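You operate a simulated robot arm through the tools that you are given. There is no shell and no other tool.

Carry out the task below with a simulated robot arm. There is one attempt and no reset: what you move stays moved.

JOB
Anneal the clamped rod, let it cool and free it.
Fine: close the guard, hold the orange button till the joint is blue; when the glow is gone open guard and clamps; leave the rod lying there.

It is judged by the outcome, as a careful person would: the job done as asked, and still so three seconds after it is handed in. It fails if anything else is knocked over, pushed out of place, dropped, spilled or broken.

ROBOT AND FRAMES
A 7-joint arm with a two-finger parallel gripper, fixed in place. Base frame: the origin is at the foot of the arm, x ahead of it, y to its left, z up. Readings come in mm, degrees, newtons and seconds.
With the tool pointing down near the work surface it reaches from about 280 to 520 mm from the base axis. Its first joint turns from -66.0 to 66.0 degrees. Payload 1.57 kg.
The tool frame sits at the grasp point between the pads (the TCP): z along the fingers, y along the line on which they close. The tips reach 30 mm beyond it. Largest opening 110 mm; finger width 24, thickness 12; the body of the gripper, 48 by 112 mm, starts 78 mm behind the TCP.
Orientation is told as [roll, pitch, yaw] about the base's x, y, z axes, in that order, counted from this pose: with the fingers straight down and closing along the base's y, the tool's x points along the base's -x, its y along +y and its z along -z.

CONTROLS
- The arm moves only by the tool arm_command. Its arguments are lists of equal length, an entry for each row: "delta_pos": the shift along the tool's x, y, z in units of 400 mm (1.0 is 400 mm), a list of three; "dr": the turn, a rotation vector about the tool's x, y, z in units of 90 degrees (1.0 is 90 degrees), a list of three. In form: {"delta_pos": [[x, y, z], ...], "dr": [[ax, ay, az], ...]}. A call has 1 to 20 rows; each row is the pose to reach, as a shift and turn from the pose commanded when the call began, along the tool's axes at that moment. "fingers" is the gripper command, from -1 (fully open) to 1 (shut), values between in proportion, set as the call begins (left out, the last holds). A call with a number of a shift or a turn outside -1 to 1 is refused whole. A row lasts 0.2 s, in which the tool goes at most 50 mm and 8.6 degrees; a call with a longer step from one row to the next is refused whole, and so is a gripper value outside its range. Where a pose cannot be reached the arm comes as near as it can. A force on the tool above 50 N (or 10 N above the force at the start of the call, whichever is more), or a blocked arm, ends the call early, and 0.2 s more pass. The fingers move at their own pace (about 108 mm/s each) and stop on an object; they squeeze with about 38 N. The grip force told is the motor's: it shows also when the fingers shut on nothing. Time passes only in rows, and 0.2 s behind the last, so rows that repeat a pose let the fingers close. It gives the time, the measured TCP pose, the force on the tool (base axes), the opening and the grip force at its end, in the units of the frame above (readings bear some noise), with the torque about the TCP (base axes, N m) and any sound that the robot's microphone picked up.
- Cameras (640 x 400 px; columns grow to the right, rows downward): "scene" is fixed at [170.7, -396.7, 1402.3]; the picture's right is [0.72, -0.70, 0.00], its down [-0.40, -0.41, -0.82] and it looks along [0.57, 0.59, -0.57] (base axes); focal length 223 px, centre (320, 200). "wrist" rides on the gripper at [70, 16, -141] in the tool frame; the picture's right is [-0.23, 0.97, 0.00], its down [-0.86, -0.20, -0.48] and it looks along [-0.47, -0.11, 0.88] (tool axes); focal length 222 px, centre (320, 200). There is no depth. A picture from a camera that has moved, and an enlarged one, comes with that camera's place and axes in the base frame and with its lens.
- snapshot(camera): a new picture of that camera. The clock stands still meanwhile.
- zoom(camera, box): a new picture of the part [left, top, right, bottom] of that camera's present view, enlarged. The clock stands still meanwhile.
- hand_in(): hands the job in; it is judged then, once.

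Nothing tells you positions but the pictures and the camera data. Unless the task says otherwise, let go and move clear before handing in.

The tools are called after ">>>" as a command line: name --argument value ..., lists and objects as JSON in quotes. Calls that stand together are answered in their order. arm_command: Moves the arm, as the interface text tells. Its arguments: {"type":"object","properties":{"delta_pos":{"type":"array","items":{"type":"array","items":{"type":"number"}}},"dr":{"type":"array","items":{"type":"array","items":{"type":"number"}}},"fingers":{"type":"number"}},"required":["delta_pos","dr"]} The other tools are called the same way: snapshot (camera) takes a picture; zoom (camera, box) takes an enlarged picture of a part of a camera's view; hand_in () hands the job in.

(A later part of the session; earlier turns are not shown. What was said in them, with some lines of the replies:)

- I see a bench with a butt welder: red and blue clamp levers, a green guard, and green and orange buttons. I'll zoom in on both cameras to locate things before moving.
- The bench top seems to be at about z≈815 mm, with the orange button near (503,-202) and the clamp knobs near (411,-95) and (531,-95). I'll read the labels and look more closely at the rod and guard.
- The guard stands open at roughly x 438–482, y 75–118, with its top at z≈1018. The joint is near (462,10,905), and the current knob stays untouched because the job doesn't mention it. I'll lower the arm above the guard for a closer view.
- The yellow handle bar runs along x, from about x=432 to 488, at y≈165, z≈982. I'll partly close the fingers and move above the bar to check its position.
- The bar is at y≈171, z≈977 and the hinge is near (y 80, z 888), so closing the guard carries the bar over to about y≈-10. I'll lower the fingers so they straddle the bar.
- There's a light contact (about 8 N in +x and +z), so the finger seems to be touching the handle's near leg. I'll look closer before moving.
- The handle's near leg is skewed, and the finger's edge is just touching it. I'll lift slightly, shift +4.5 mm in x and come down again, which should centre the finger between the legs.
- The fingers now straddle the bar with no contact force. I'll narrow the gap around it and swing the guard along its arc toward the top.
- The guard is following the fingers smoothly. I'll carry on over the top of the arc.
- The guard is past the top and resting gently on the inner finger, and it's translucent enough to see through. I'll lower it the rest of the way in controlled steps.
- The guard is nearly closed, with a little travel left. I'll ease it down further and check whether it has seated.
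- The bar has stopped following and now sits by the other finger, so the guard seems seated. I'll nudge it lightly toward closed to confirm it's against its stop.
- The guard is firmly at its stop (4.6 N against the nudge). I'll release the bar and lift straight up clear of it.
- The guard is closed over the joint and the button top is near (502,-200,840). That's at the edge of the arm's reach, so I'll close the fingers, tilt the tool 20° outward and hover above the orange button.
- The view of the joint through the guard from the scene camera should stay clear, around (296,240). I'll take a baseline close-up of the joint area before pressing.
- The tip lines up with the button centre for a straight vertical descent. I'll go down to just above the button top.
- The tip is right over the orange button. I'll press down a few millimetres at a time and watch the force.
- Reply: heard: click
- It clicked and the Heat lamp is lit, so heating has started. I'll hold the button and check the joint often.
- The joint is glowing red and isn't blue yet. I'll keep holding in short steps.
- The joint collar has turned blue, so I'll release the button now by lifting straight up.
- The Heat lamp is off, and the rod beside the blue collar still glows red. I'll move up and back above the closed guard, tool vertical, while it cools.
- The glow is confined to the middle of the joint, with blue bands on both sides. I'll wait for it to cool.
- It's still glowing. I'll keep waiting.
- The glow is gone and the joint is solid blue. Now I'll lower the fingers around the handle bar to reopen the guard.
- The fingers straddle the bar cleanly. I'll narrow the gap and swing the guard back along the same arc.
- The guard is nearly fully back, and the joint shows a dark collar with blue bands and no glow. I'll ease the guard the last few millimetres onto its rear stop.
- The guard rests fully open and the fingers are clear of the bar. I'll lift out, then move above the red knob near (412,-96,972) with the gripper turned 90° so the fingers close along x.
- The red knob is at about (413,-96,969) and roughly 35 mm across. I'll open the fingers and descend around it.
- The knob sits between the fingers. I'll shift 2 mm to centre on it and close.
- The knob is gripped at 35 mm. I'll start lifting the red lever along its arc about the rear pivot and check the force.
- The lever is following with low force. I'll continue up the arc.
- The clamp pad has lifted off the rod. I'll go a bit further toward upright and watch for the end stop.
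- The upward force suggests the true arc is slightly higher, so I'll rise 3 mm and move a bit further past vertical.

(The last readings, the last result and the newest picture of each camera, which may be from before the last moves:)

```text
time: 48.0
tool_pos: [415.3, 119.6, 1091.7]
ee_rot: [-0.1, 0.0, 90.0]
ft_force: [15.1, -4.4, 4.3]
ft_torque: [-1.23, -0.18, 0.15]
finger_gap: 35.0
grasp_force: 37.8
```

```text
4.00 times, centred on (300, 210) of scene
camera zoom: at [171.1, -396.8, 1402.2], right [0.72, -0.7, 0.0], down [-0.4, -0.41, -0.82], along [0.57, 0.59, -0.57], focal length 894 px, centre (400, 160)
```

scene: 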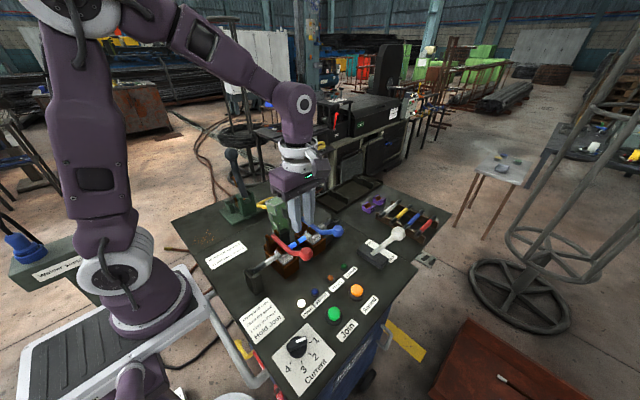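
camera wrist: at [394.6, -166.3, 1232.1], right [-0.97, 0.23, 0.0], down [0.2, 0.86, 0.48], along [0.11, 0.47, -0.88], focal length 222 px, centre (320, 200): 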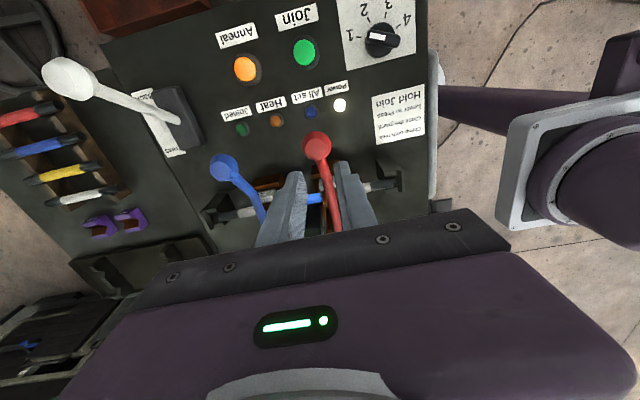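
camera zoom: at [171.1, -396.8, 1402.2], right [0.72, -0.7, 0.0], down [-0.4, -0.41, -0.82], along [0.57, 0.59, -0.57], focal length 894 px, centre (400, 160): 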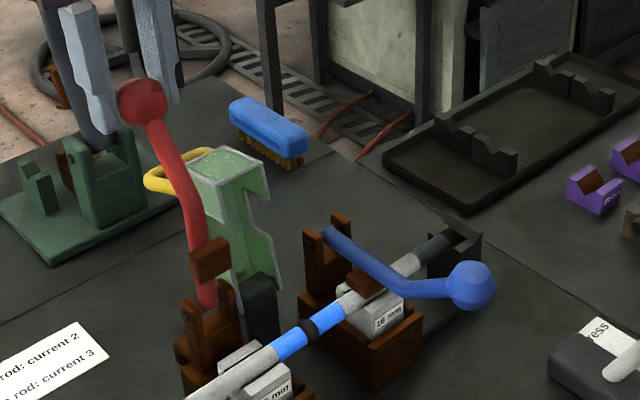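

There's a small sideways force, so I'll shift 1.6 mm in +x and continue gently toward the rear stop.

>>> arm_command --delta_pos '[[0, -0.004, 0], [-0.0175, -0.004, 0.008], [-0.035, -0.004, 0.016], [-0.0525, -0.004, 0.0235]]' --dr '[[0, 0, 0], [0, 0, 0], [0, 0, 0], [0, 0, 0]]'

>>> zoom --camera "scene" --box '[240, 160, 360, 260]'

>>> zoom --camera "wrist" --box '[200, 80, 420, 240]'

```text
time: 49.0
tool_pos: [416.6, 140.3, 1081.1]
ee_rot: [0.1, 0.0, 90.0]
ft_force: [-9.8, -1.0, 7.7]
ft_torque: [-1.17, 0.15, -0.06]
finger_gap: 35.1
grasp_force: 38.3
```

```text
4.00 times, centred on (300, 210) of scene
camera zoom: at [170.3, -396.8, 1402.3], right [0.72, -0.7, 0.0], down [-0.4, -0.41, -0.82], along [0.57, 0.59, -0.57], focal length 894 px, centre (400, 160)
```

zoom: 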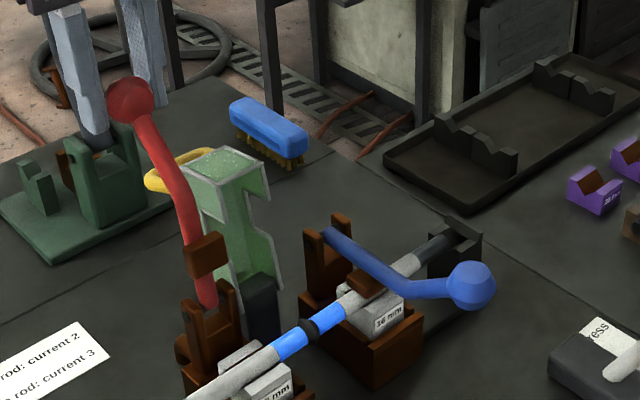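

```text
2.50 times, centred on (310, 160) of wrist
camera zoom: at [398.9, 70.0, 1224.2], right [-0.97, 0.23, 0.0], down [0.2, 0.86, 0.48], along [0.11, 0.47, -0.88], focal length 555 px, centre (345, 300)
```

zoom: 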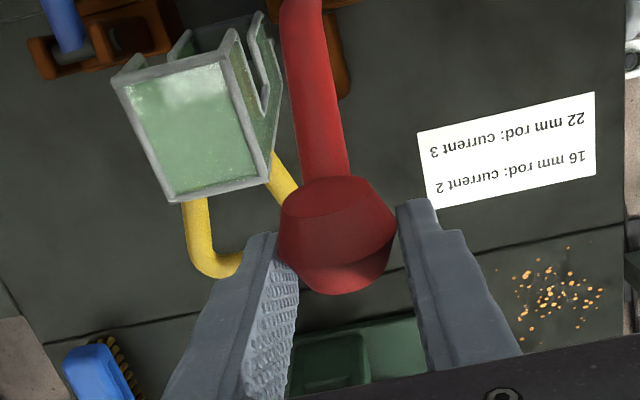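

>>> arm_command --delta_pos '[[0, 0.002, -0.002], [-0.0175, 0.002, 0.008], [-0.035, 0.002, 0.0185], [-0.0525, 0.002, 0.03]]' --dr '[[0, 0, 0], [0, 0, 0], [0, 0, 0], [0, 0, 0]]'

>>> zoom --camera "scene" --box '[230, 150, 350, 250]'

```text
time: 50.0
tool_pos: [415.2, 160.4, 1070.1]
ee_rot: [-0.2, -0.1, 90.0]
ft_force: [2.3, -1.5, 8.9]
ft_torque: [-1.23, -0.03, -0.02]
finger_gap: 35.3
grasp_force: 38.2
```

```text
4.00 times, centred on (290, 200) of scene
camera zoom: at [170.7, -396.8, 1402.3], right [0.72, -0.7, 0.0], down [-0.4, -0.41, -0.82], along [0.57, 0.59, -0.57], focal length 894 px, centre (440, 200)
```

zoom: 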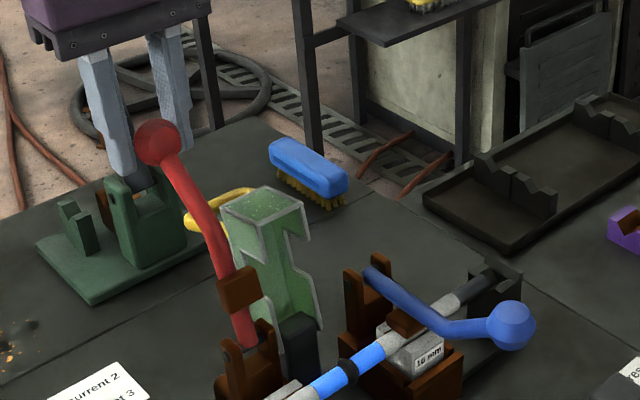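

The lever has turned about 110° and is well past vertical. I'll loosen the grip slightly to see whether it stays put.

>>> arm_command --delta_pos '[[0, 0, 0], [0, 0, 0]]' --dr '[[0, 0, 0], [0, 0, 0]]' --fingers 0.2

>>> zoom --camera "scene" --box '[230, 150, 350, 250]'

>>> zoom --camera "wrist" --box '[200, 80, 420, 240]'

```text
time: 50.6
tool_pos: [414.4, 161.2, 1070.1]
ee_rot: [0.0, 0.0, 90.0]
ft_force: [-0.1, -0.1, -0.8]
ft_torque: [0.0, -0.01, -0.01]
finger_gap: 43.9
grasp_force: 0.1
```

```text
4.00 times, centred on (290, 200) of scene
camera zoom: at [170.7, -396.7, 1402.3], right [0.72, -0.7, 0.0], down [-0.4, -0.41, -0.82], along [0.57, 0.59, -0.57], focal length 894 px, centre (440, 200)
```

zoom: 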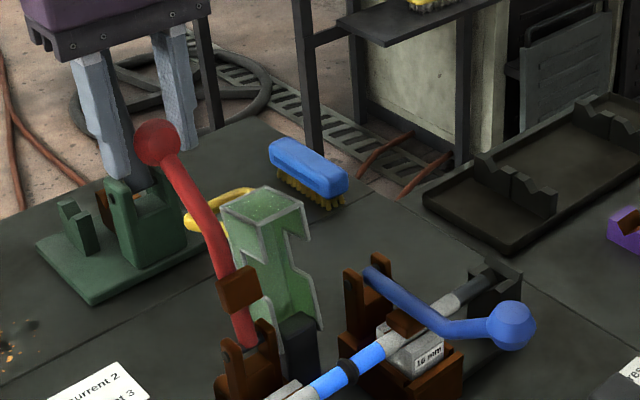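

```text
2.50 times, centred on (310, 160) of wrist
camera zoom: at [397.8, 91.2, 1212.4], right [-0.97, 0.23, 0.0], down [0.2, 0.85, 0.48], along [0.11, 0.47, -0.88], focal length 555 px, centre (345, 300)
```

zoom: 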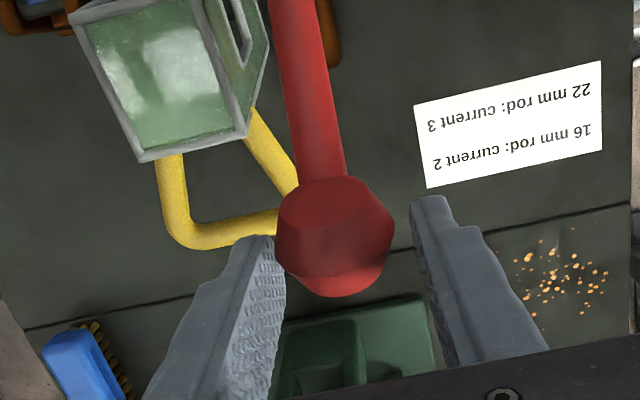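

The lever stays put when loosened. I'll open wider, lift clear and move over to the blue knob at about (533,-97,970).

>>> arm_command --delta_pos '[[0, 0, 0], [0, 0, -0.1], [0, 0, -0.2], [0.0806, -0.0365, -0.178], [0.1613, -0.073, -0.156], [0.2419, -0.1095, -0.134], [0.3225, -0.146, -0.1125], [0.4031, -0.1825, -0.0905], [0.4838, -0.219, -0.0685], [0.5644, -0.2555, -0.0465], [0.645, -0.292, -0.025], [0.645, -0.292, -0.025]]' --dr '[[0, 0, 0], [0, 0, 0], [0, 0, 0], [0, 0, 0], [0, 0, 0], [0, 0, 0], [0, 0, 0], [0, 0, 0], [0, 0, 0], [0, 0, 0], [0, 0, 0], [0, 0, 0]]' --fingers -0.16

>>> zoom --camera "wrist" --box '[180, 60, 440, 240]'

>>> zoom --camera "scene" --box '[230, 150, 390, 270]'

```text
time: 53.2
tool_pos: [531.8, -99.0, 1079.1]
ee_rot: [0.0, -0.1, 90.0]
ft_force: [-0.5, 0.0, 0.6]
ft_torque: [0.02, 0.0, -0.01]
finger_gap: 63.9
grasp_force: 0.0
```

```text
2.22 times, centred on (310, 150) of wrist
camera zoom: at [515.1, -168.8, 1221.8], right [-0.97, 0.23, 0.0], down [0.2, 0.86, 0.48], along [0.11, 0.47, -0.88], focal length 494 px, centre (342, 311)
```

zoom: 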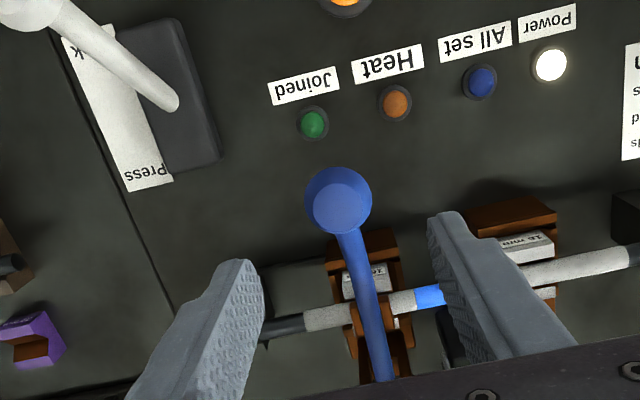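

```text
3.33 times, centred on (310, 210) of scene
camera zoom: at [170.7, -396.7, 1402.3], right [0.72, -0.7, 0.0], down [-0.4, -0.41, -0.82], along [0.57, 0.59, -0.57], focal length 745 px, centre (353, 167)
```

zoom: 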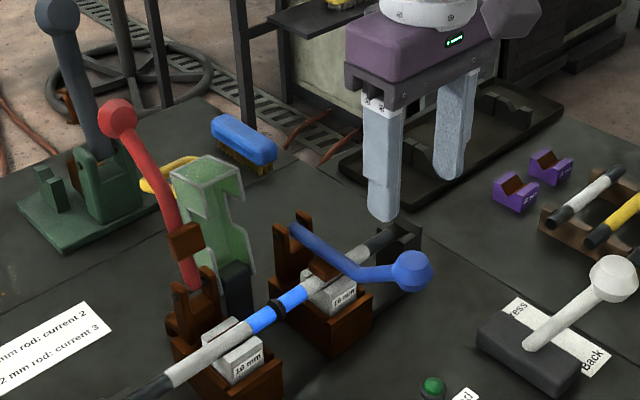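

The arm reaches here with the tool vertical. The blue knob is at about (535,-96,970), so I'll descend around it.

>>> arm_command --delta_pos '[[0, -0.005, 0.06], [0, -0.005, 0.13], [0, -0.005, 0.2], [0, -0.005, 0.2655], [0, -0.005, 0.2655]]' --dr '[[0, 0, 0], [0, 0, 0], [0, 0, 0], [0, 0, 0], [0, 0, 0]]'

>>> zoom --camera "wrist" --box '[200, 80, 420, 240]'

>>> zoom --camera "scene" --box '[260, 180, 380, 270]'

```text
time: 54.4
tool_pos: [532.7, -97.0, 974.0]
ee_rot: [-0.1, 0.1, 90.0]
ft_force: [0.1, 0.6, 0.4]
ft_torque: [0.01, 0.03, 0.0]
finger_gap: 63.8
grasp_force: 0.0
```

```text
2.50 times, centred on (310, 160) of wrist
camera zoom: at [516.7, -166.6, 1115.2], right [-0.97, 0.23, 0.0], down [0.2, 0.86, 0.48], along [0.11, 0.47, -0.88], focal length 555 px, centre (345, 300)
```

zoom: 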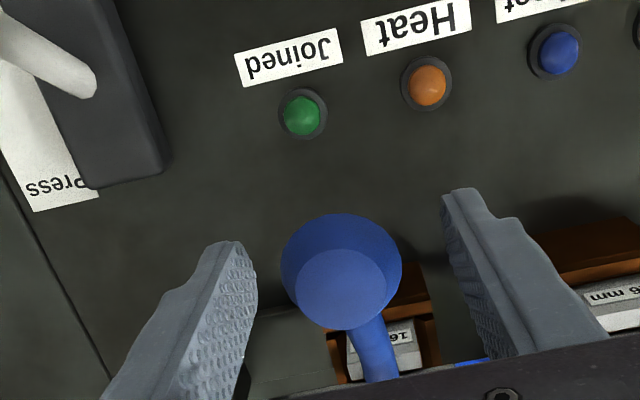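

```text
4.44 times, centred on (320, 225) of scene
camera zoom: at [170.7, -396.7, 1402.3], right [0.72, -0.7, 0.0], down [-0.4, -0.41, -0.82], along [0.57, 0.59, -0.57], focal length 993 px, centre (320, 89)
```

zoom: 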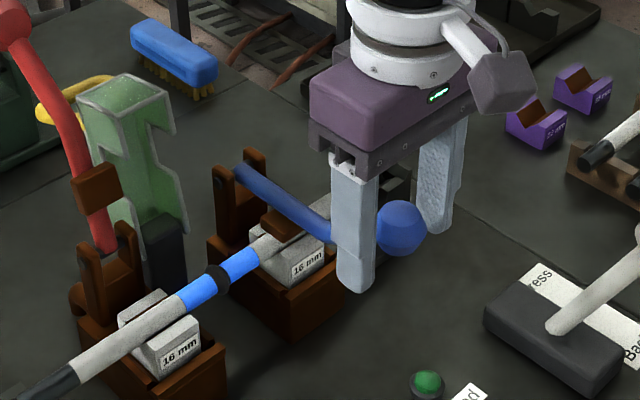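

The blue knob is centred between the fingers, so I'll close on it.

>>> arm_command --delta_pos '[[0, -0.003, 0], [0, -0.003, 0], [0, -0.003, 0]]' --dr '[[0, 0, 0], [0, 0, 0], [0, 0, 0]]' --fingers 1

>>> zoom --camera "wrist" --box '[200, 80, 420, 240]'

```text
time: 55.2
tool_pos: [533.5, -96.8, 974.0]
ee_rot: [0.1, 0.0, 90.1]
ft_force: [-9.3, -1.5, -0.6]
ft_torque: [-0.09, 0.11, -0.04]
finger_gap: 35.3
grasp_force: 38.1
```

```text
2.50 times, centred on (310, 160) of wrist
camera zoom: at [517.9, -166.4, 1115.4], right [-0.97, 0.23, 0.0], down [0.2, 0.86, 0.48], along [0.11, 0.47, -0.88], focal length 555 px, centre (345, 300)
```

zoom: 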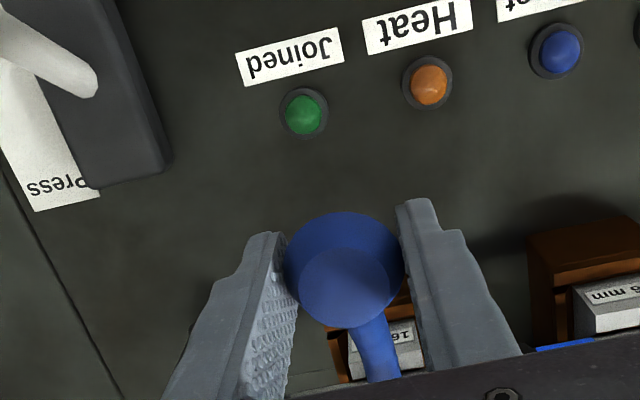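

It's gripped. I'll lift the blue lever along the same kind of arc.

>>> arm_command --delta_pos '[[0, 0.0025, 0], [-0.005, 0.0025, -0.019], [-0.0108, 0.0025, -0.0373], [-0.024, 0.0025, -0.071], [-0.0403, 0.0025, -0.1033], [-0.059, 0.0025, -0.1343], [-0.0805, 0.0025, -0.1633], [-0.1045, 0.0025, -0.1903]]' --dr '[[0, 0, 0], [0, 0, 0], [0, 0, 0], [0, 0, 0], [0, 0, 0], [0, 0, 0], [0, 0, 0], [0, 0, 0]]'

>>> zoom --camera "scene" --box '[250, 160, 390, 265]'

>>> zoom --camera "wrist" --box '[200, 80, 420, 240]'

```text
time: 57.0
tool_pos: [534.7, -54.4, 1050.6]
ee_rot: [-0.1, 0.1, 89.9]
ft_force: [-10.2, -5.4, 0.2]
ft_torque: [-1.19, 0.11, 0.06]
finger_gap: 35.4
grasp_force: 38.2
```

```text
3.81 times, centred on (320, 212) of scene
camera zoom: at [170.5, -396.9, 1402.3], right [0.72, -0.7, 0.0], down [-0.4, -0.41, -0.82], along [0.57, 0.59, -0.57], focal length 851 px, centre (320, 152)
```

zoom: 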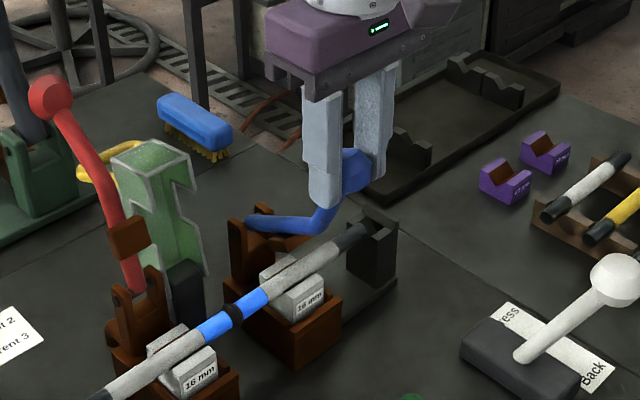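

```text
2.50 times, centred on (310, 160) of wrist
camera zoom: at [517.4, -124.4, 1192.4], right [-0.97, 0.23, 0.0], down [0.2, 0.86, 0.48], along [0.11, 0.47, -0.88], focal length 555 px, centre (345, 300)
```

zoom: 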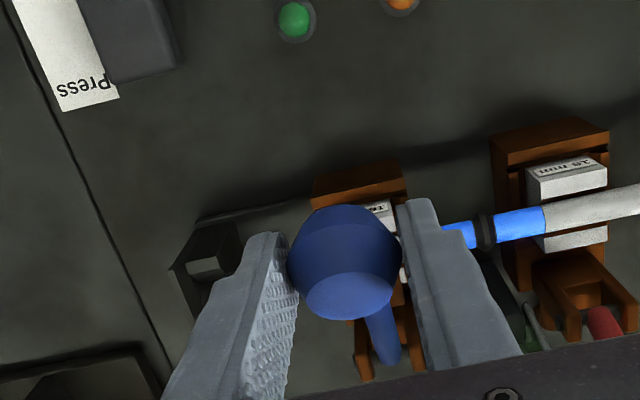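

>>> arm_command --delta_pos '[[-0.0263, 0.0025, -0.025], [-0.0545, 0.0025, -0.0475], [-0.0848, 0.0025, -0.0673], [-0.1165, 0.0025, -0.0845], [-0.1495, 0.0025, -0.099], [-0.1838, 0.0025, -0.1105], [-0.219, 0.0025, -0.119], [-0.2548, 0.0025, -0.1243]]' --dr '[[0, 0, 0], [0, 0, 0], [0, 0, 0], [0, 0, 0], [0, 0, 0], [0, 0, 0], [0, 0, 0], [0, 0, 0]]'

>>> zoom --camera "scene" --box '[250, 160, 390, 265]'

>>> zoom --camera "wrist" --box '[200, 80, 420, 240]'

```text
time: 58.8
tool_pos: [534.4, 47.6, 1099.2]
ee_rot: [0.0, -0.1, 89.9]
ft_force: [6.5, -5.5, -7.0]
ft_torque: [-1.14, -0.15, 0.13]
finger_gap: 35.0
grasp_force: 38.0
```

```text
3.81 times, centred on (320, 212) of scene
camera zoom: at [171.0, -396.9, 1402.2], right [0.72, -0.7, 0.0], down [-0.4, -0.41, -0.82], along [0.57, 0.59, -0.57], focal length 851 px, centre (320, 152)
```

zoom: 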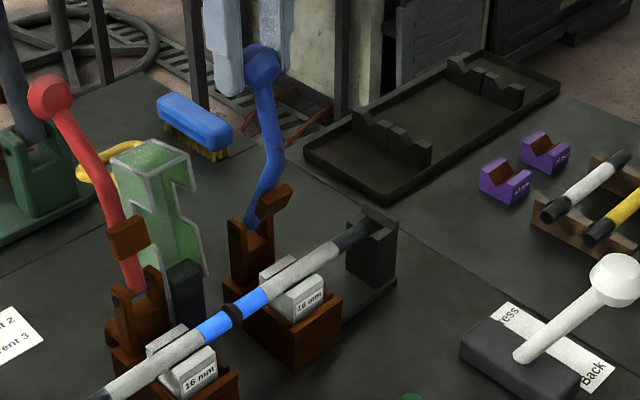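

```text
2.50 times, centred on (310, 160) of wrist
camera zoom: at [517.6, -22.5, 1241.3], right [-0.97, 0.23, 0.0], down [0.2, 0.86, 0.48], along [0.11, 0.47, -0.88], focal length 555 px, centre (345, 300)
```

zoom: 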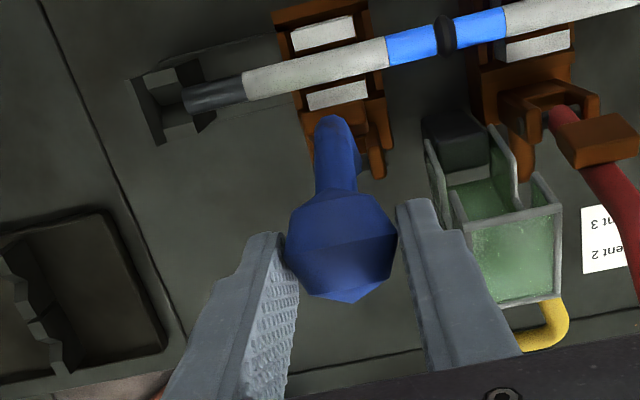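

>>> arm_command --delta_pos '[[-0.036, -0.0015, 0.001], [-0.0723, -0.0015, 0.002], [-0.108, -0.0015, 0.006], [-0.1435, -0.0015, 0.013]]' --dr '[[0, 0, 0], [0, 0, 0], [0, 0, 0], [0, 0, 0]]'

>>> zoom --camera "scene" --box '[250, 150, 390, 255]'

```text
time: 59.8
tool_pos: [533.2, 103.2, 1093.7]
ee_rot: [-0.1, -0.1, 90.0]
ft_force: [2.5, -4.7, 8.6]
ft_torque: [-1.24, -0.07, 0.07]
finger_gap: 35.3
grasp_force: 38.2
```

```text
3.81 times, centred on (320, 202) of scene
camera zoom: at [170.6, -396.9, 1402.2], right [0.72, -0.7, 0.0], down [-0.4, -0.41, -0.82], along [0.57, 0.59, -0.57], focal length 851 px, centre (320, 190)
```

zoom: 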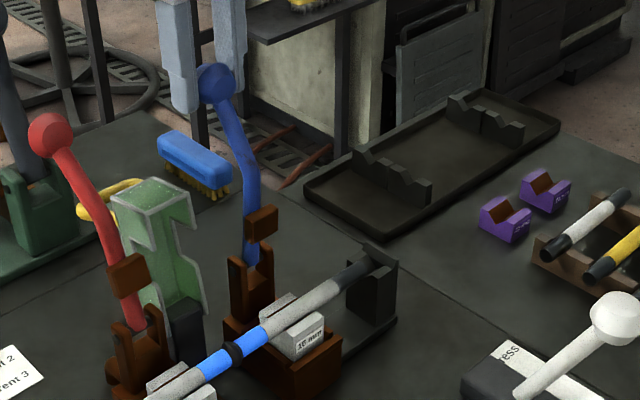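

>>> arm_command --delta_pos '[[-0.017, 0, 0.0], [-0.0345, 0, 0.0065], [-0.0515, 0, 0.013], [-0.0683, 0, 0.02], [-0.0845, 0, 0.028], [-0.1005, 0, 0.036]]' --dr '[[0, 0, 0], [0, 0, 0], [0, 0, 0], [0, 0, 0], [0, 0, 0], [0, 0, 0]]'

>>> zoom --camera "scene" --box '[240, 150, 380, 255]'

>>> zoom --camera "wrist" --box '[200, 80, 420, 240]'

```text
time: 61.2
tool_pos: [533.3, 144.0, 1080.5]
ee_rot: [0.0, 0.0, 90.0]
ft_force: [4.6, -2.6, 6.5]
ft_torque: [-1.21, -0.03, 0.04]
finger_gap: 35.0
grasp_force: 38.2
```

```text
3.81 times, centred on (310, 202) of scene
camera zoom: at [170.7, -396.8, 1402.2], right [0.72, -0.7, 0.0], down [-0.4, -0.41, -0.82], along [0.57, 0.59, -0.57], focal length 851 px, centre (358, 190)
```

zoom: 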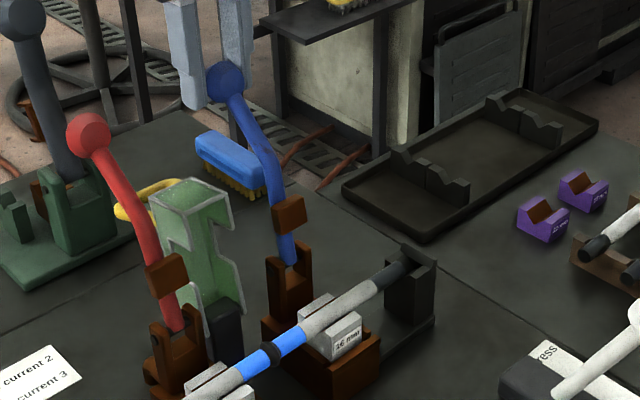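

```text
2.50 times, centred on (310, 160) of wrist
camera zoom: at [517.4, 75.0, 1222.4], right [-0.97, 0.23, 0.0], down [0.2, 0.85, 0.48], along [0.11, 0.47, -0.88], focal length 555 px, centre (345, 300)
```

zoom: 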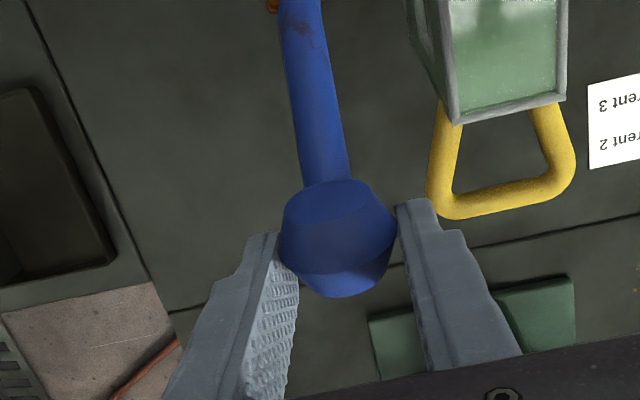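

The blue lever is now past vertical, about level with the red one. I'll loosen the grip and check that it stays.

>>> arm_command --delta_pos '[[0, 0, 0], [0, 0, 0]]' --dr '[[0, 0, 0], [0, 0, 0]]' --fingers 0.2

>>> zoom --camera "scene" --box '[240, 150, 380, 255]'

>>> zoom --camera "wrist" --box '[200, 80, 420, 240]'

```text
time: 61.8
tool_pos: [532.9, 143.3, 1079.6]
ee_rot: [0.0, 0.0, 90.0]
ft_force: [-0.1, 0.3, -0.5]
ft_torque: [-0.04, -0.03, 0.0]
finger_gap: 43.9
grasp_force: 0.0
```

```text
3.81 times, centred on (310, 202) of scene
camera zoom: at [170.7, -396.7, 1402.3], right [0.72, -0.7, 0.0], down [-0.4, -0.41, -0.82], along [0.57, 0.59, -0.57], focal length 851 px, centre (358, 190)
```

zoom: 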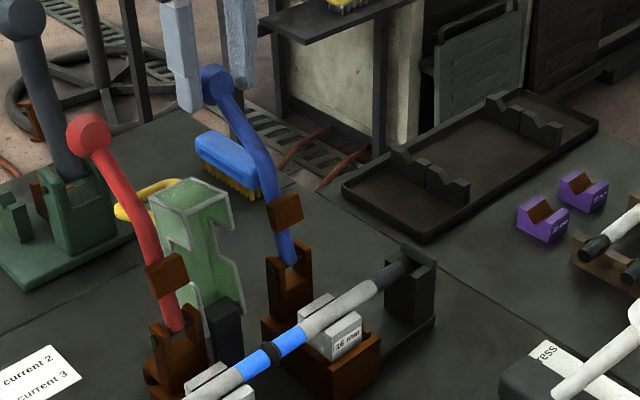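

```text
2.50 times, centred on (310, 160) of wrist
camera zoom: at [517.3, 74.9, 1222.1], right [-0.97, 0.23, 0.0], down [0.2, 0.85, 0.48], along [0.11, 0.47, -0.88], focal length 555 px, centre (345, 300)
```

zoom: 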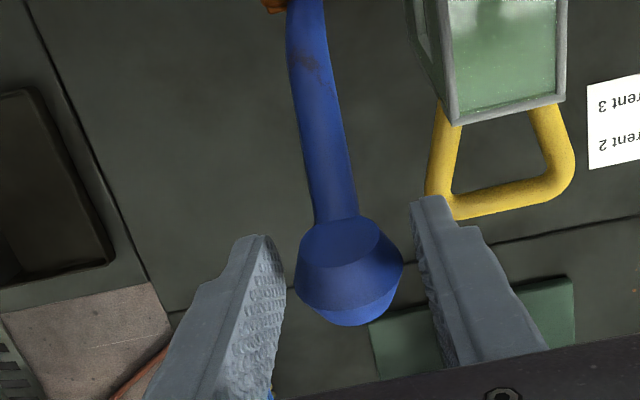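

The lever settled onto its rear stop, matching the red one. I'll open the fingers, lift clear and retreat upward to inspect everything.

>>> arm_command --delta_pos '[[0, 0, 0], [0, 0, -0.08], [0, 0, -0.18], [0, 0, -0.28], [0.07, 0.075, -0.31], [0.14, 0.15, -0.34], [0.21, 0.225, -0.37], [0.28, 0.3, -0.4], [0.35, 0.375, -0.425]]' --dr '[[0, 0, 0], [0, 0, 0], [0, 0, 0], [0, 0, 0], [0, 0, 0], [0, 0, 0], [0, 0, 0], [0, 0, 0], [0, 0, 0]]' --fingers -0.16

>>> snapshot --camera "scene"

>>> zoom --camera "scene" --box '[230, 180, 370, 285]'

>>> snapshot --camera "wrist"

```text
time: 63.8
tool_pos: [381.6, 6.1, 1249.1]
ee_rot: [0.0, 0.0, 90.1]
ft_force: [-1.2, -1.0, 0.5]
ft_torque: [0.04, -0.04, 0.04]
finger_gap: 63.8
grasp_force: 0.0
```

```text
taken
```

scene: 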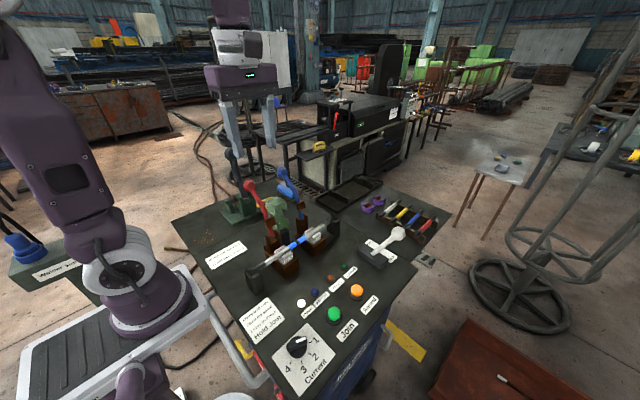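

```text
3.81 times, centred on (300, 232) of scene
camera zoom: at [170.7, -396.7, 1402.3], right [0.72, -0.7, 0.0], down [-0.4, -0.41, -0.82], along [0.57, 0.59, -0.57], focal length 851 px, centre (396, 76)
```

zoom: 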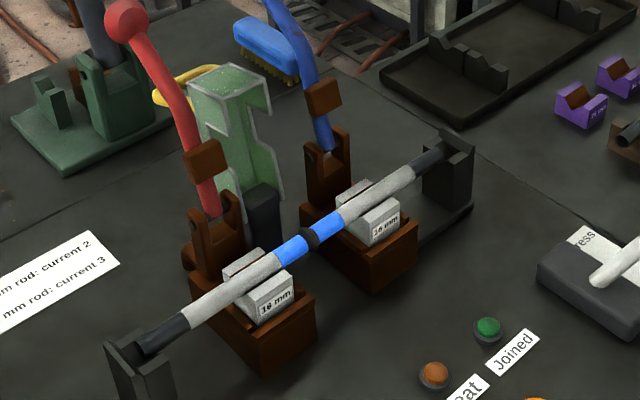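

```text
taken
camera wrist: at [365.4, -63.0, 1390.8], right [-0.97, 0.23, 0.0], down [0.2, 0.86, 0.48], along [0.11, 0.47, -0.88], focal length 222 px, centre (320, 200)
```

wrist: 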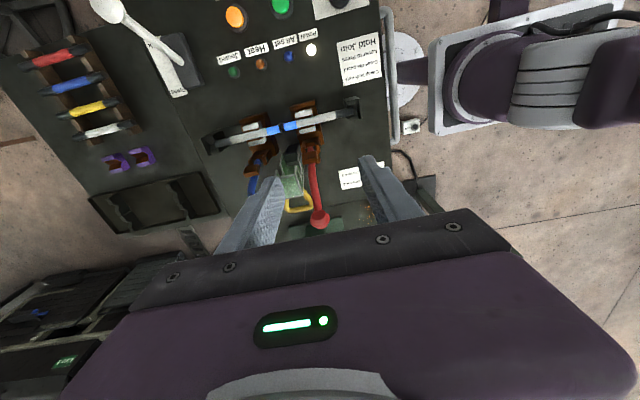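

Both clamps and the guard are open, and the rod lies in its supports with a blue joint and no glow. I'll wait a moment and take one last look to confirm it's all stable.

>>> arm_command --delta_pos '[[0, 0, 0], [0, 0, 0], [0, 0, 0], [0, 0, 0], [0, 0, 0], [0, 0, 0], [0, 0, 0], [0, 0, 0]]' --dr '[[0, 0, 0], [0, 0, 0], [0, 0, 0], [0, 0, 0], [0, 0, 0], [0, 0, 0], [0, 0, 0], [0, 0, 0]]'

>>> zoom --camera "scene" --box '[220, 160, 360, 280]'

>>> zoom --camera "wrist" --box '[200, 80, 380, 240]'

```text
time: 65.6
tool_pos: [383.2, 6.9, 1249.4]
ee_rot: [0.1, 0.0, 89.9]
ft_force: [0.0, -0.3, 0.3]
ft_torque: [-0.04, 0.0, 0.0]
finger_gap: 63.9
grasp_force: 0.0
```

```text
3.33 times, centred on (290, 220) of scene
camera zoom: at [170.7, -396.7, 1402.3], right [0.72, -0.7, 0.0], down [-0.4, -0.41, -0.82], along [0.57, 0.59, -0.57], focal length 745 px, centre (420, 133)
```

zoom: 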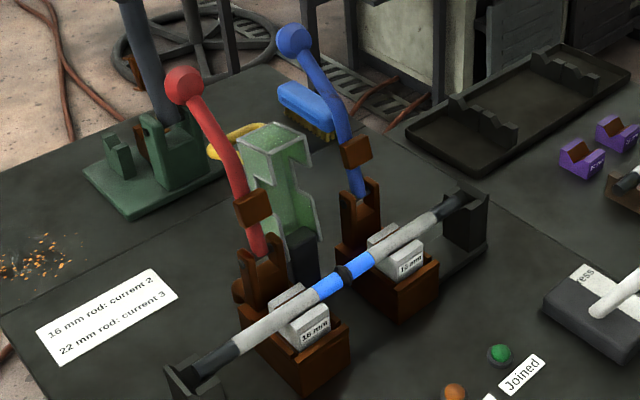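

```text
2.50 times, centred on (290, 160) of wrist
camera zoom: at [365.9, -62.7, 1390.8], right [-0.97, 0.23, 0.0], down [0.2, 0.86, 0.48], along [0.11, 0.47, -0.88], focal length 555 px, centre (395, 300)
```

zoom: 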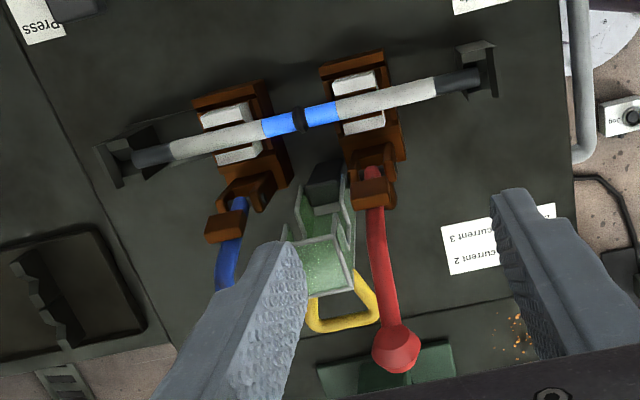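

The joint is blue and cold, the guard and both clamps are open, and the rod is lying in its supports. Nothing else has moved and the arm is clear, so I'm handing in.

>>> hand_in

```text
The job is handed in.
```

The rod is annealed and free, and I've handed the job in. I don't have the judge's result.

- **Anneal:** I closed the guard and held the orange button for about 2.5 seconds, until the joint turned blue. The Heat lamp went out when I let go.
- **Cooling:** I waited about 10 seconds until the red glow was gone before opening anything.
- **Opening:** The guard is back on its rear stop. Both clamp levers are past vertical and stayed there when I let go.
- **Rod:** It is still lying in its supports, with blue bands on either side of the joint.

I left the current dial and the press lever as they were. The dial reads about 1, while the bench label gives current 2 for a 16 mm rod. You didn't ask for it to be changed, and the joint turned blue at that setting. Nothing else on the bench looked moved in the last pictures, and the arm was clear of everything when I handed in.
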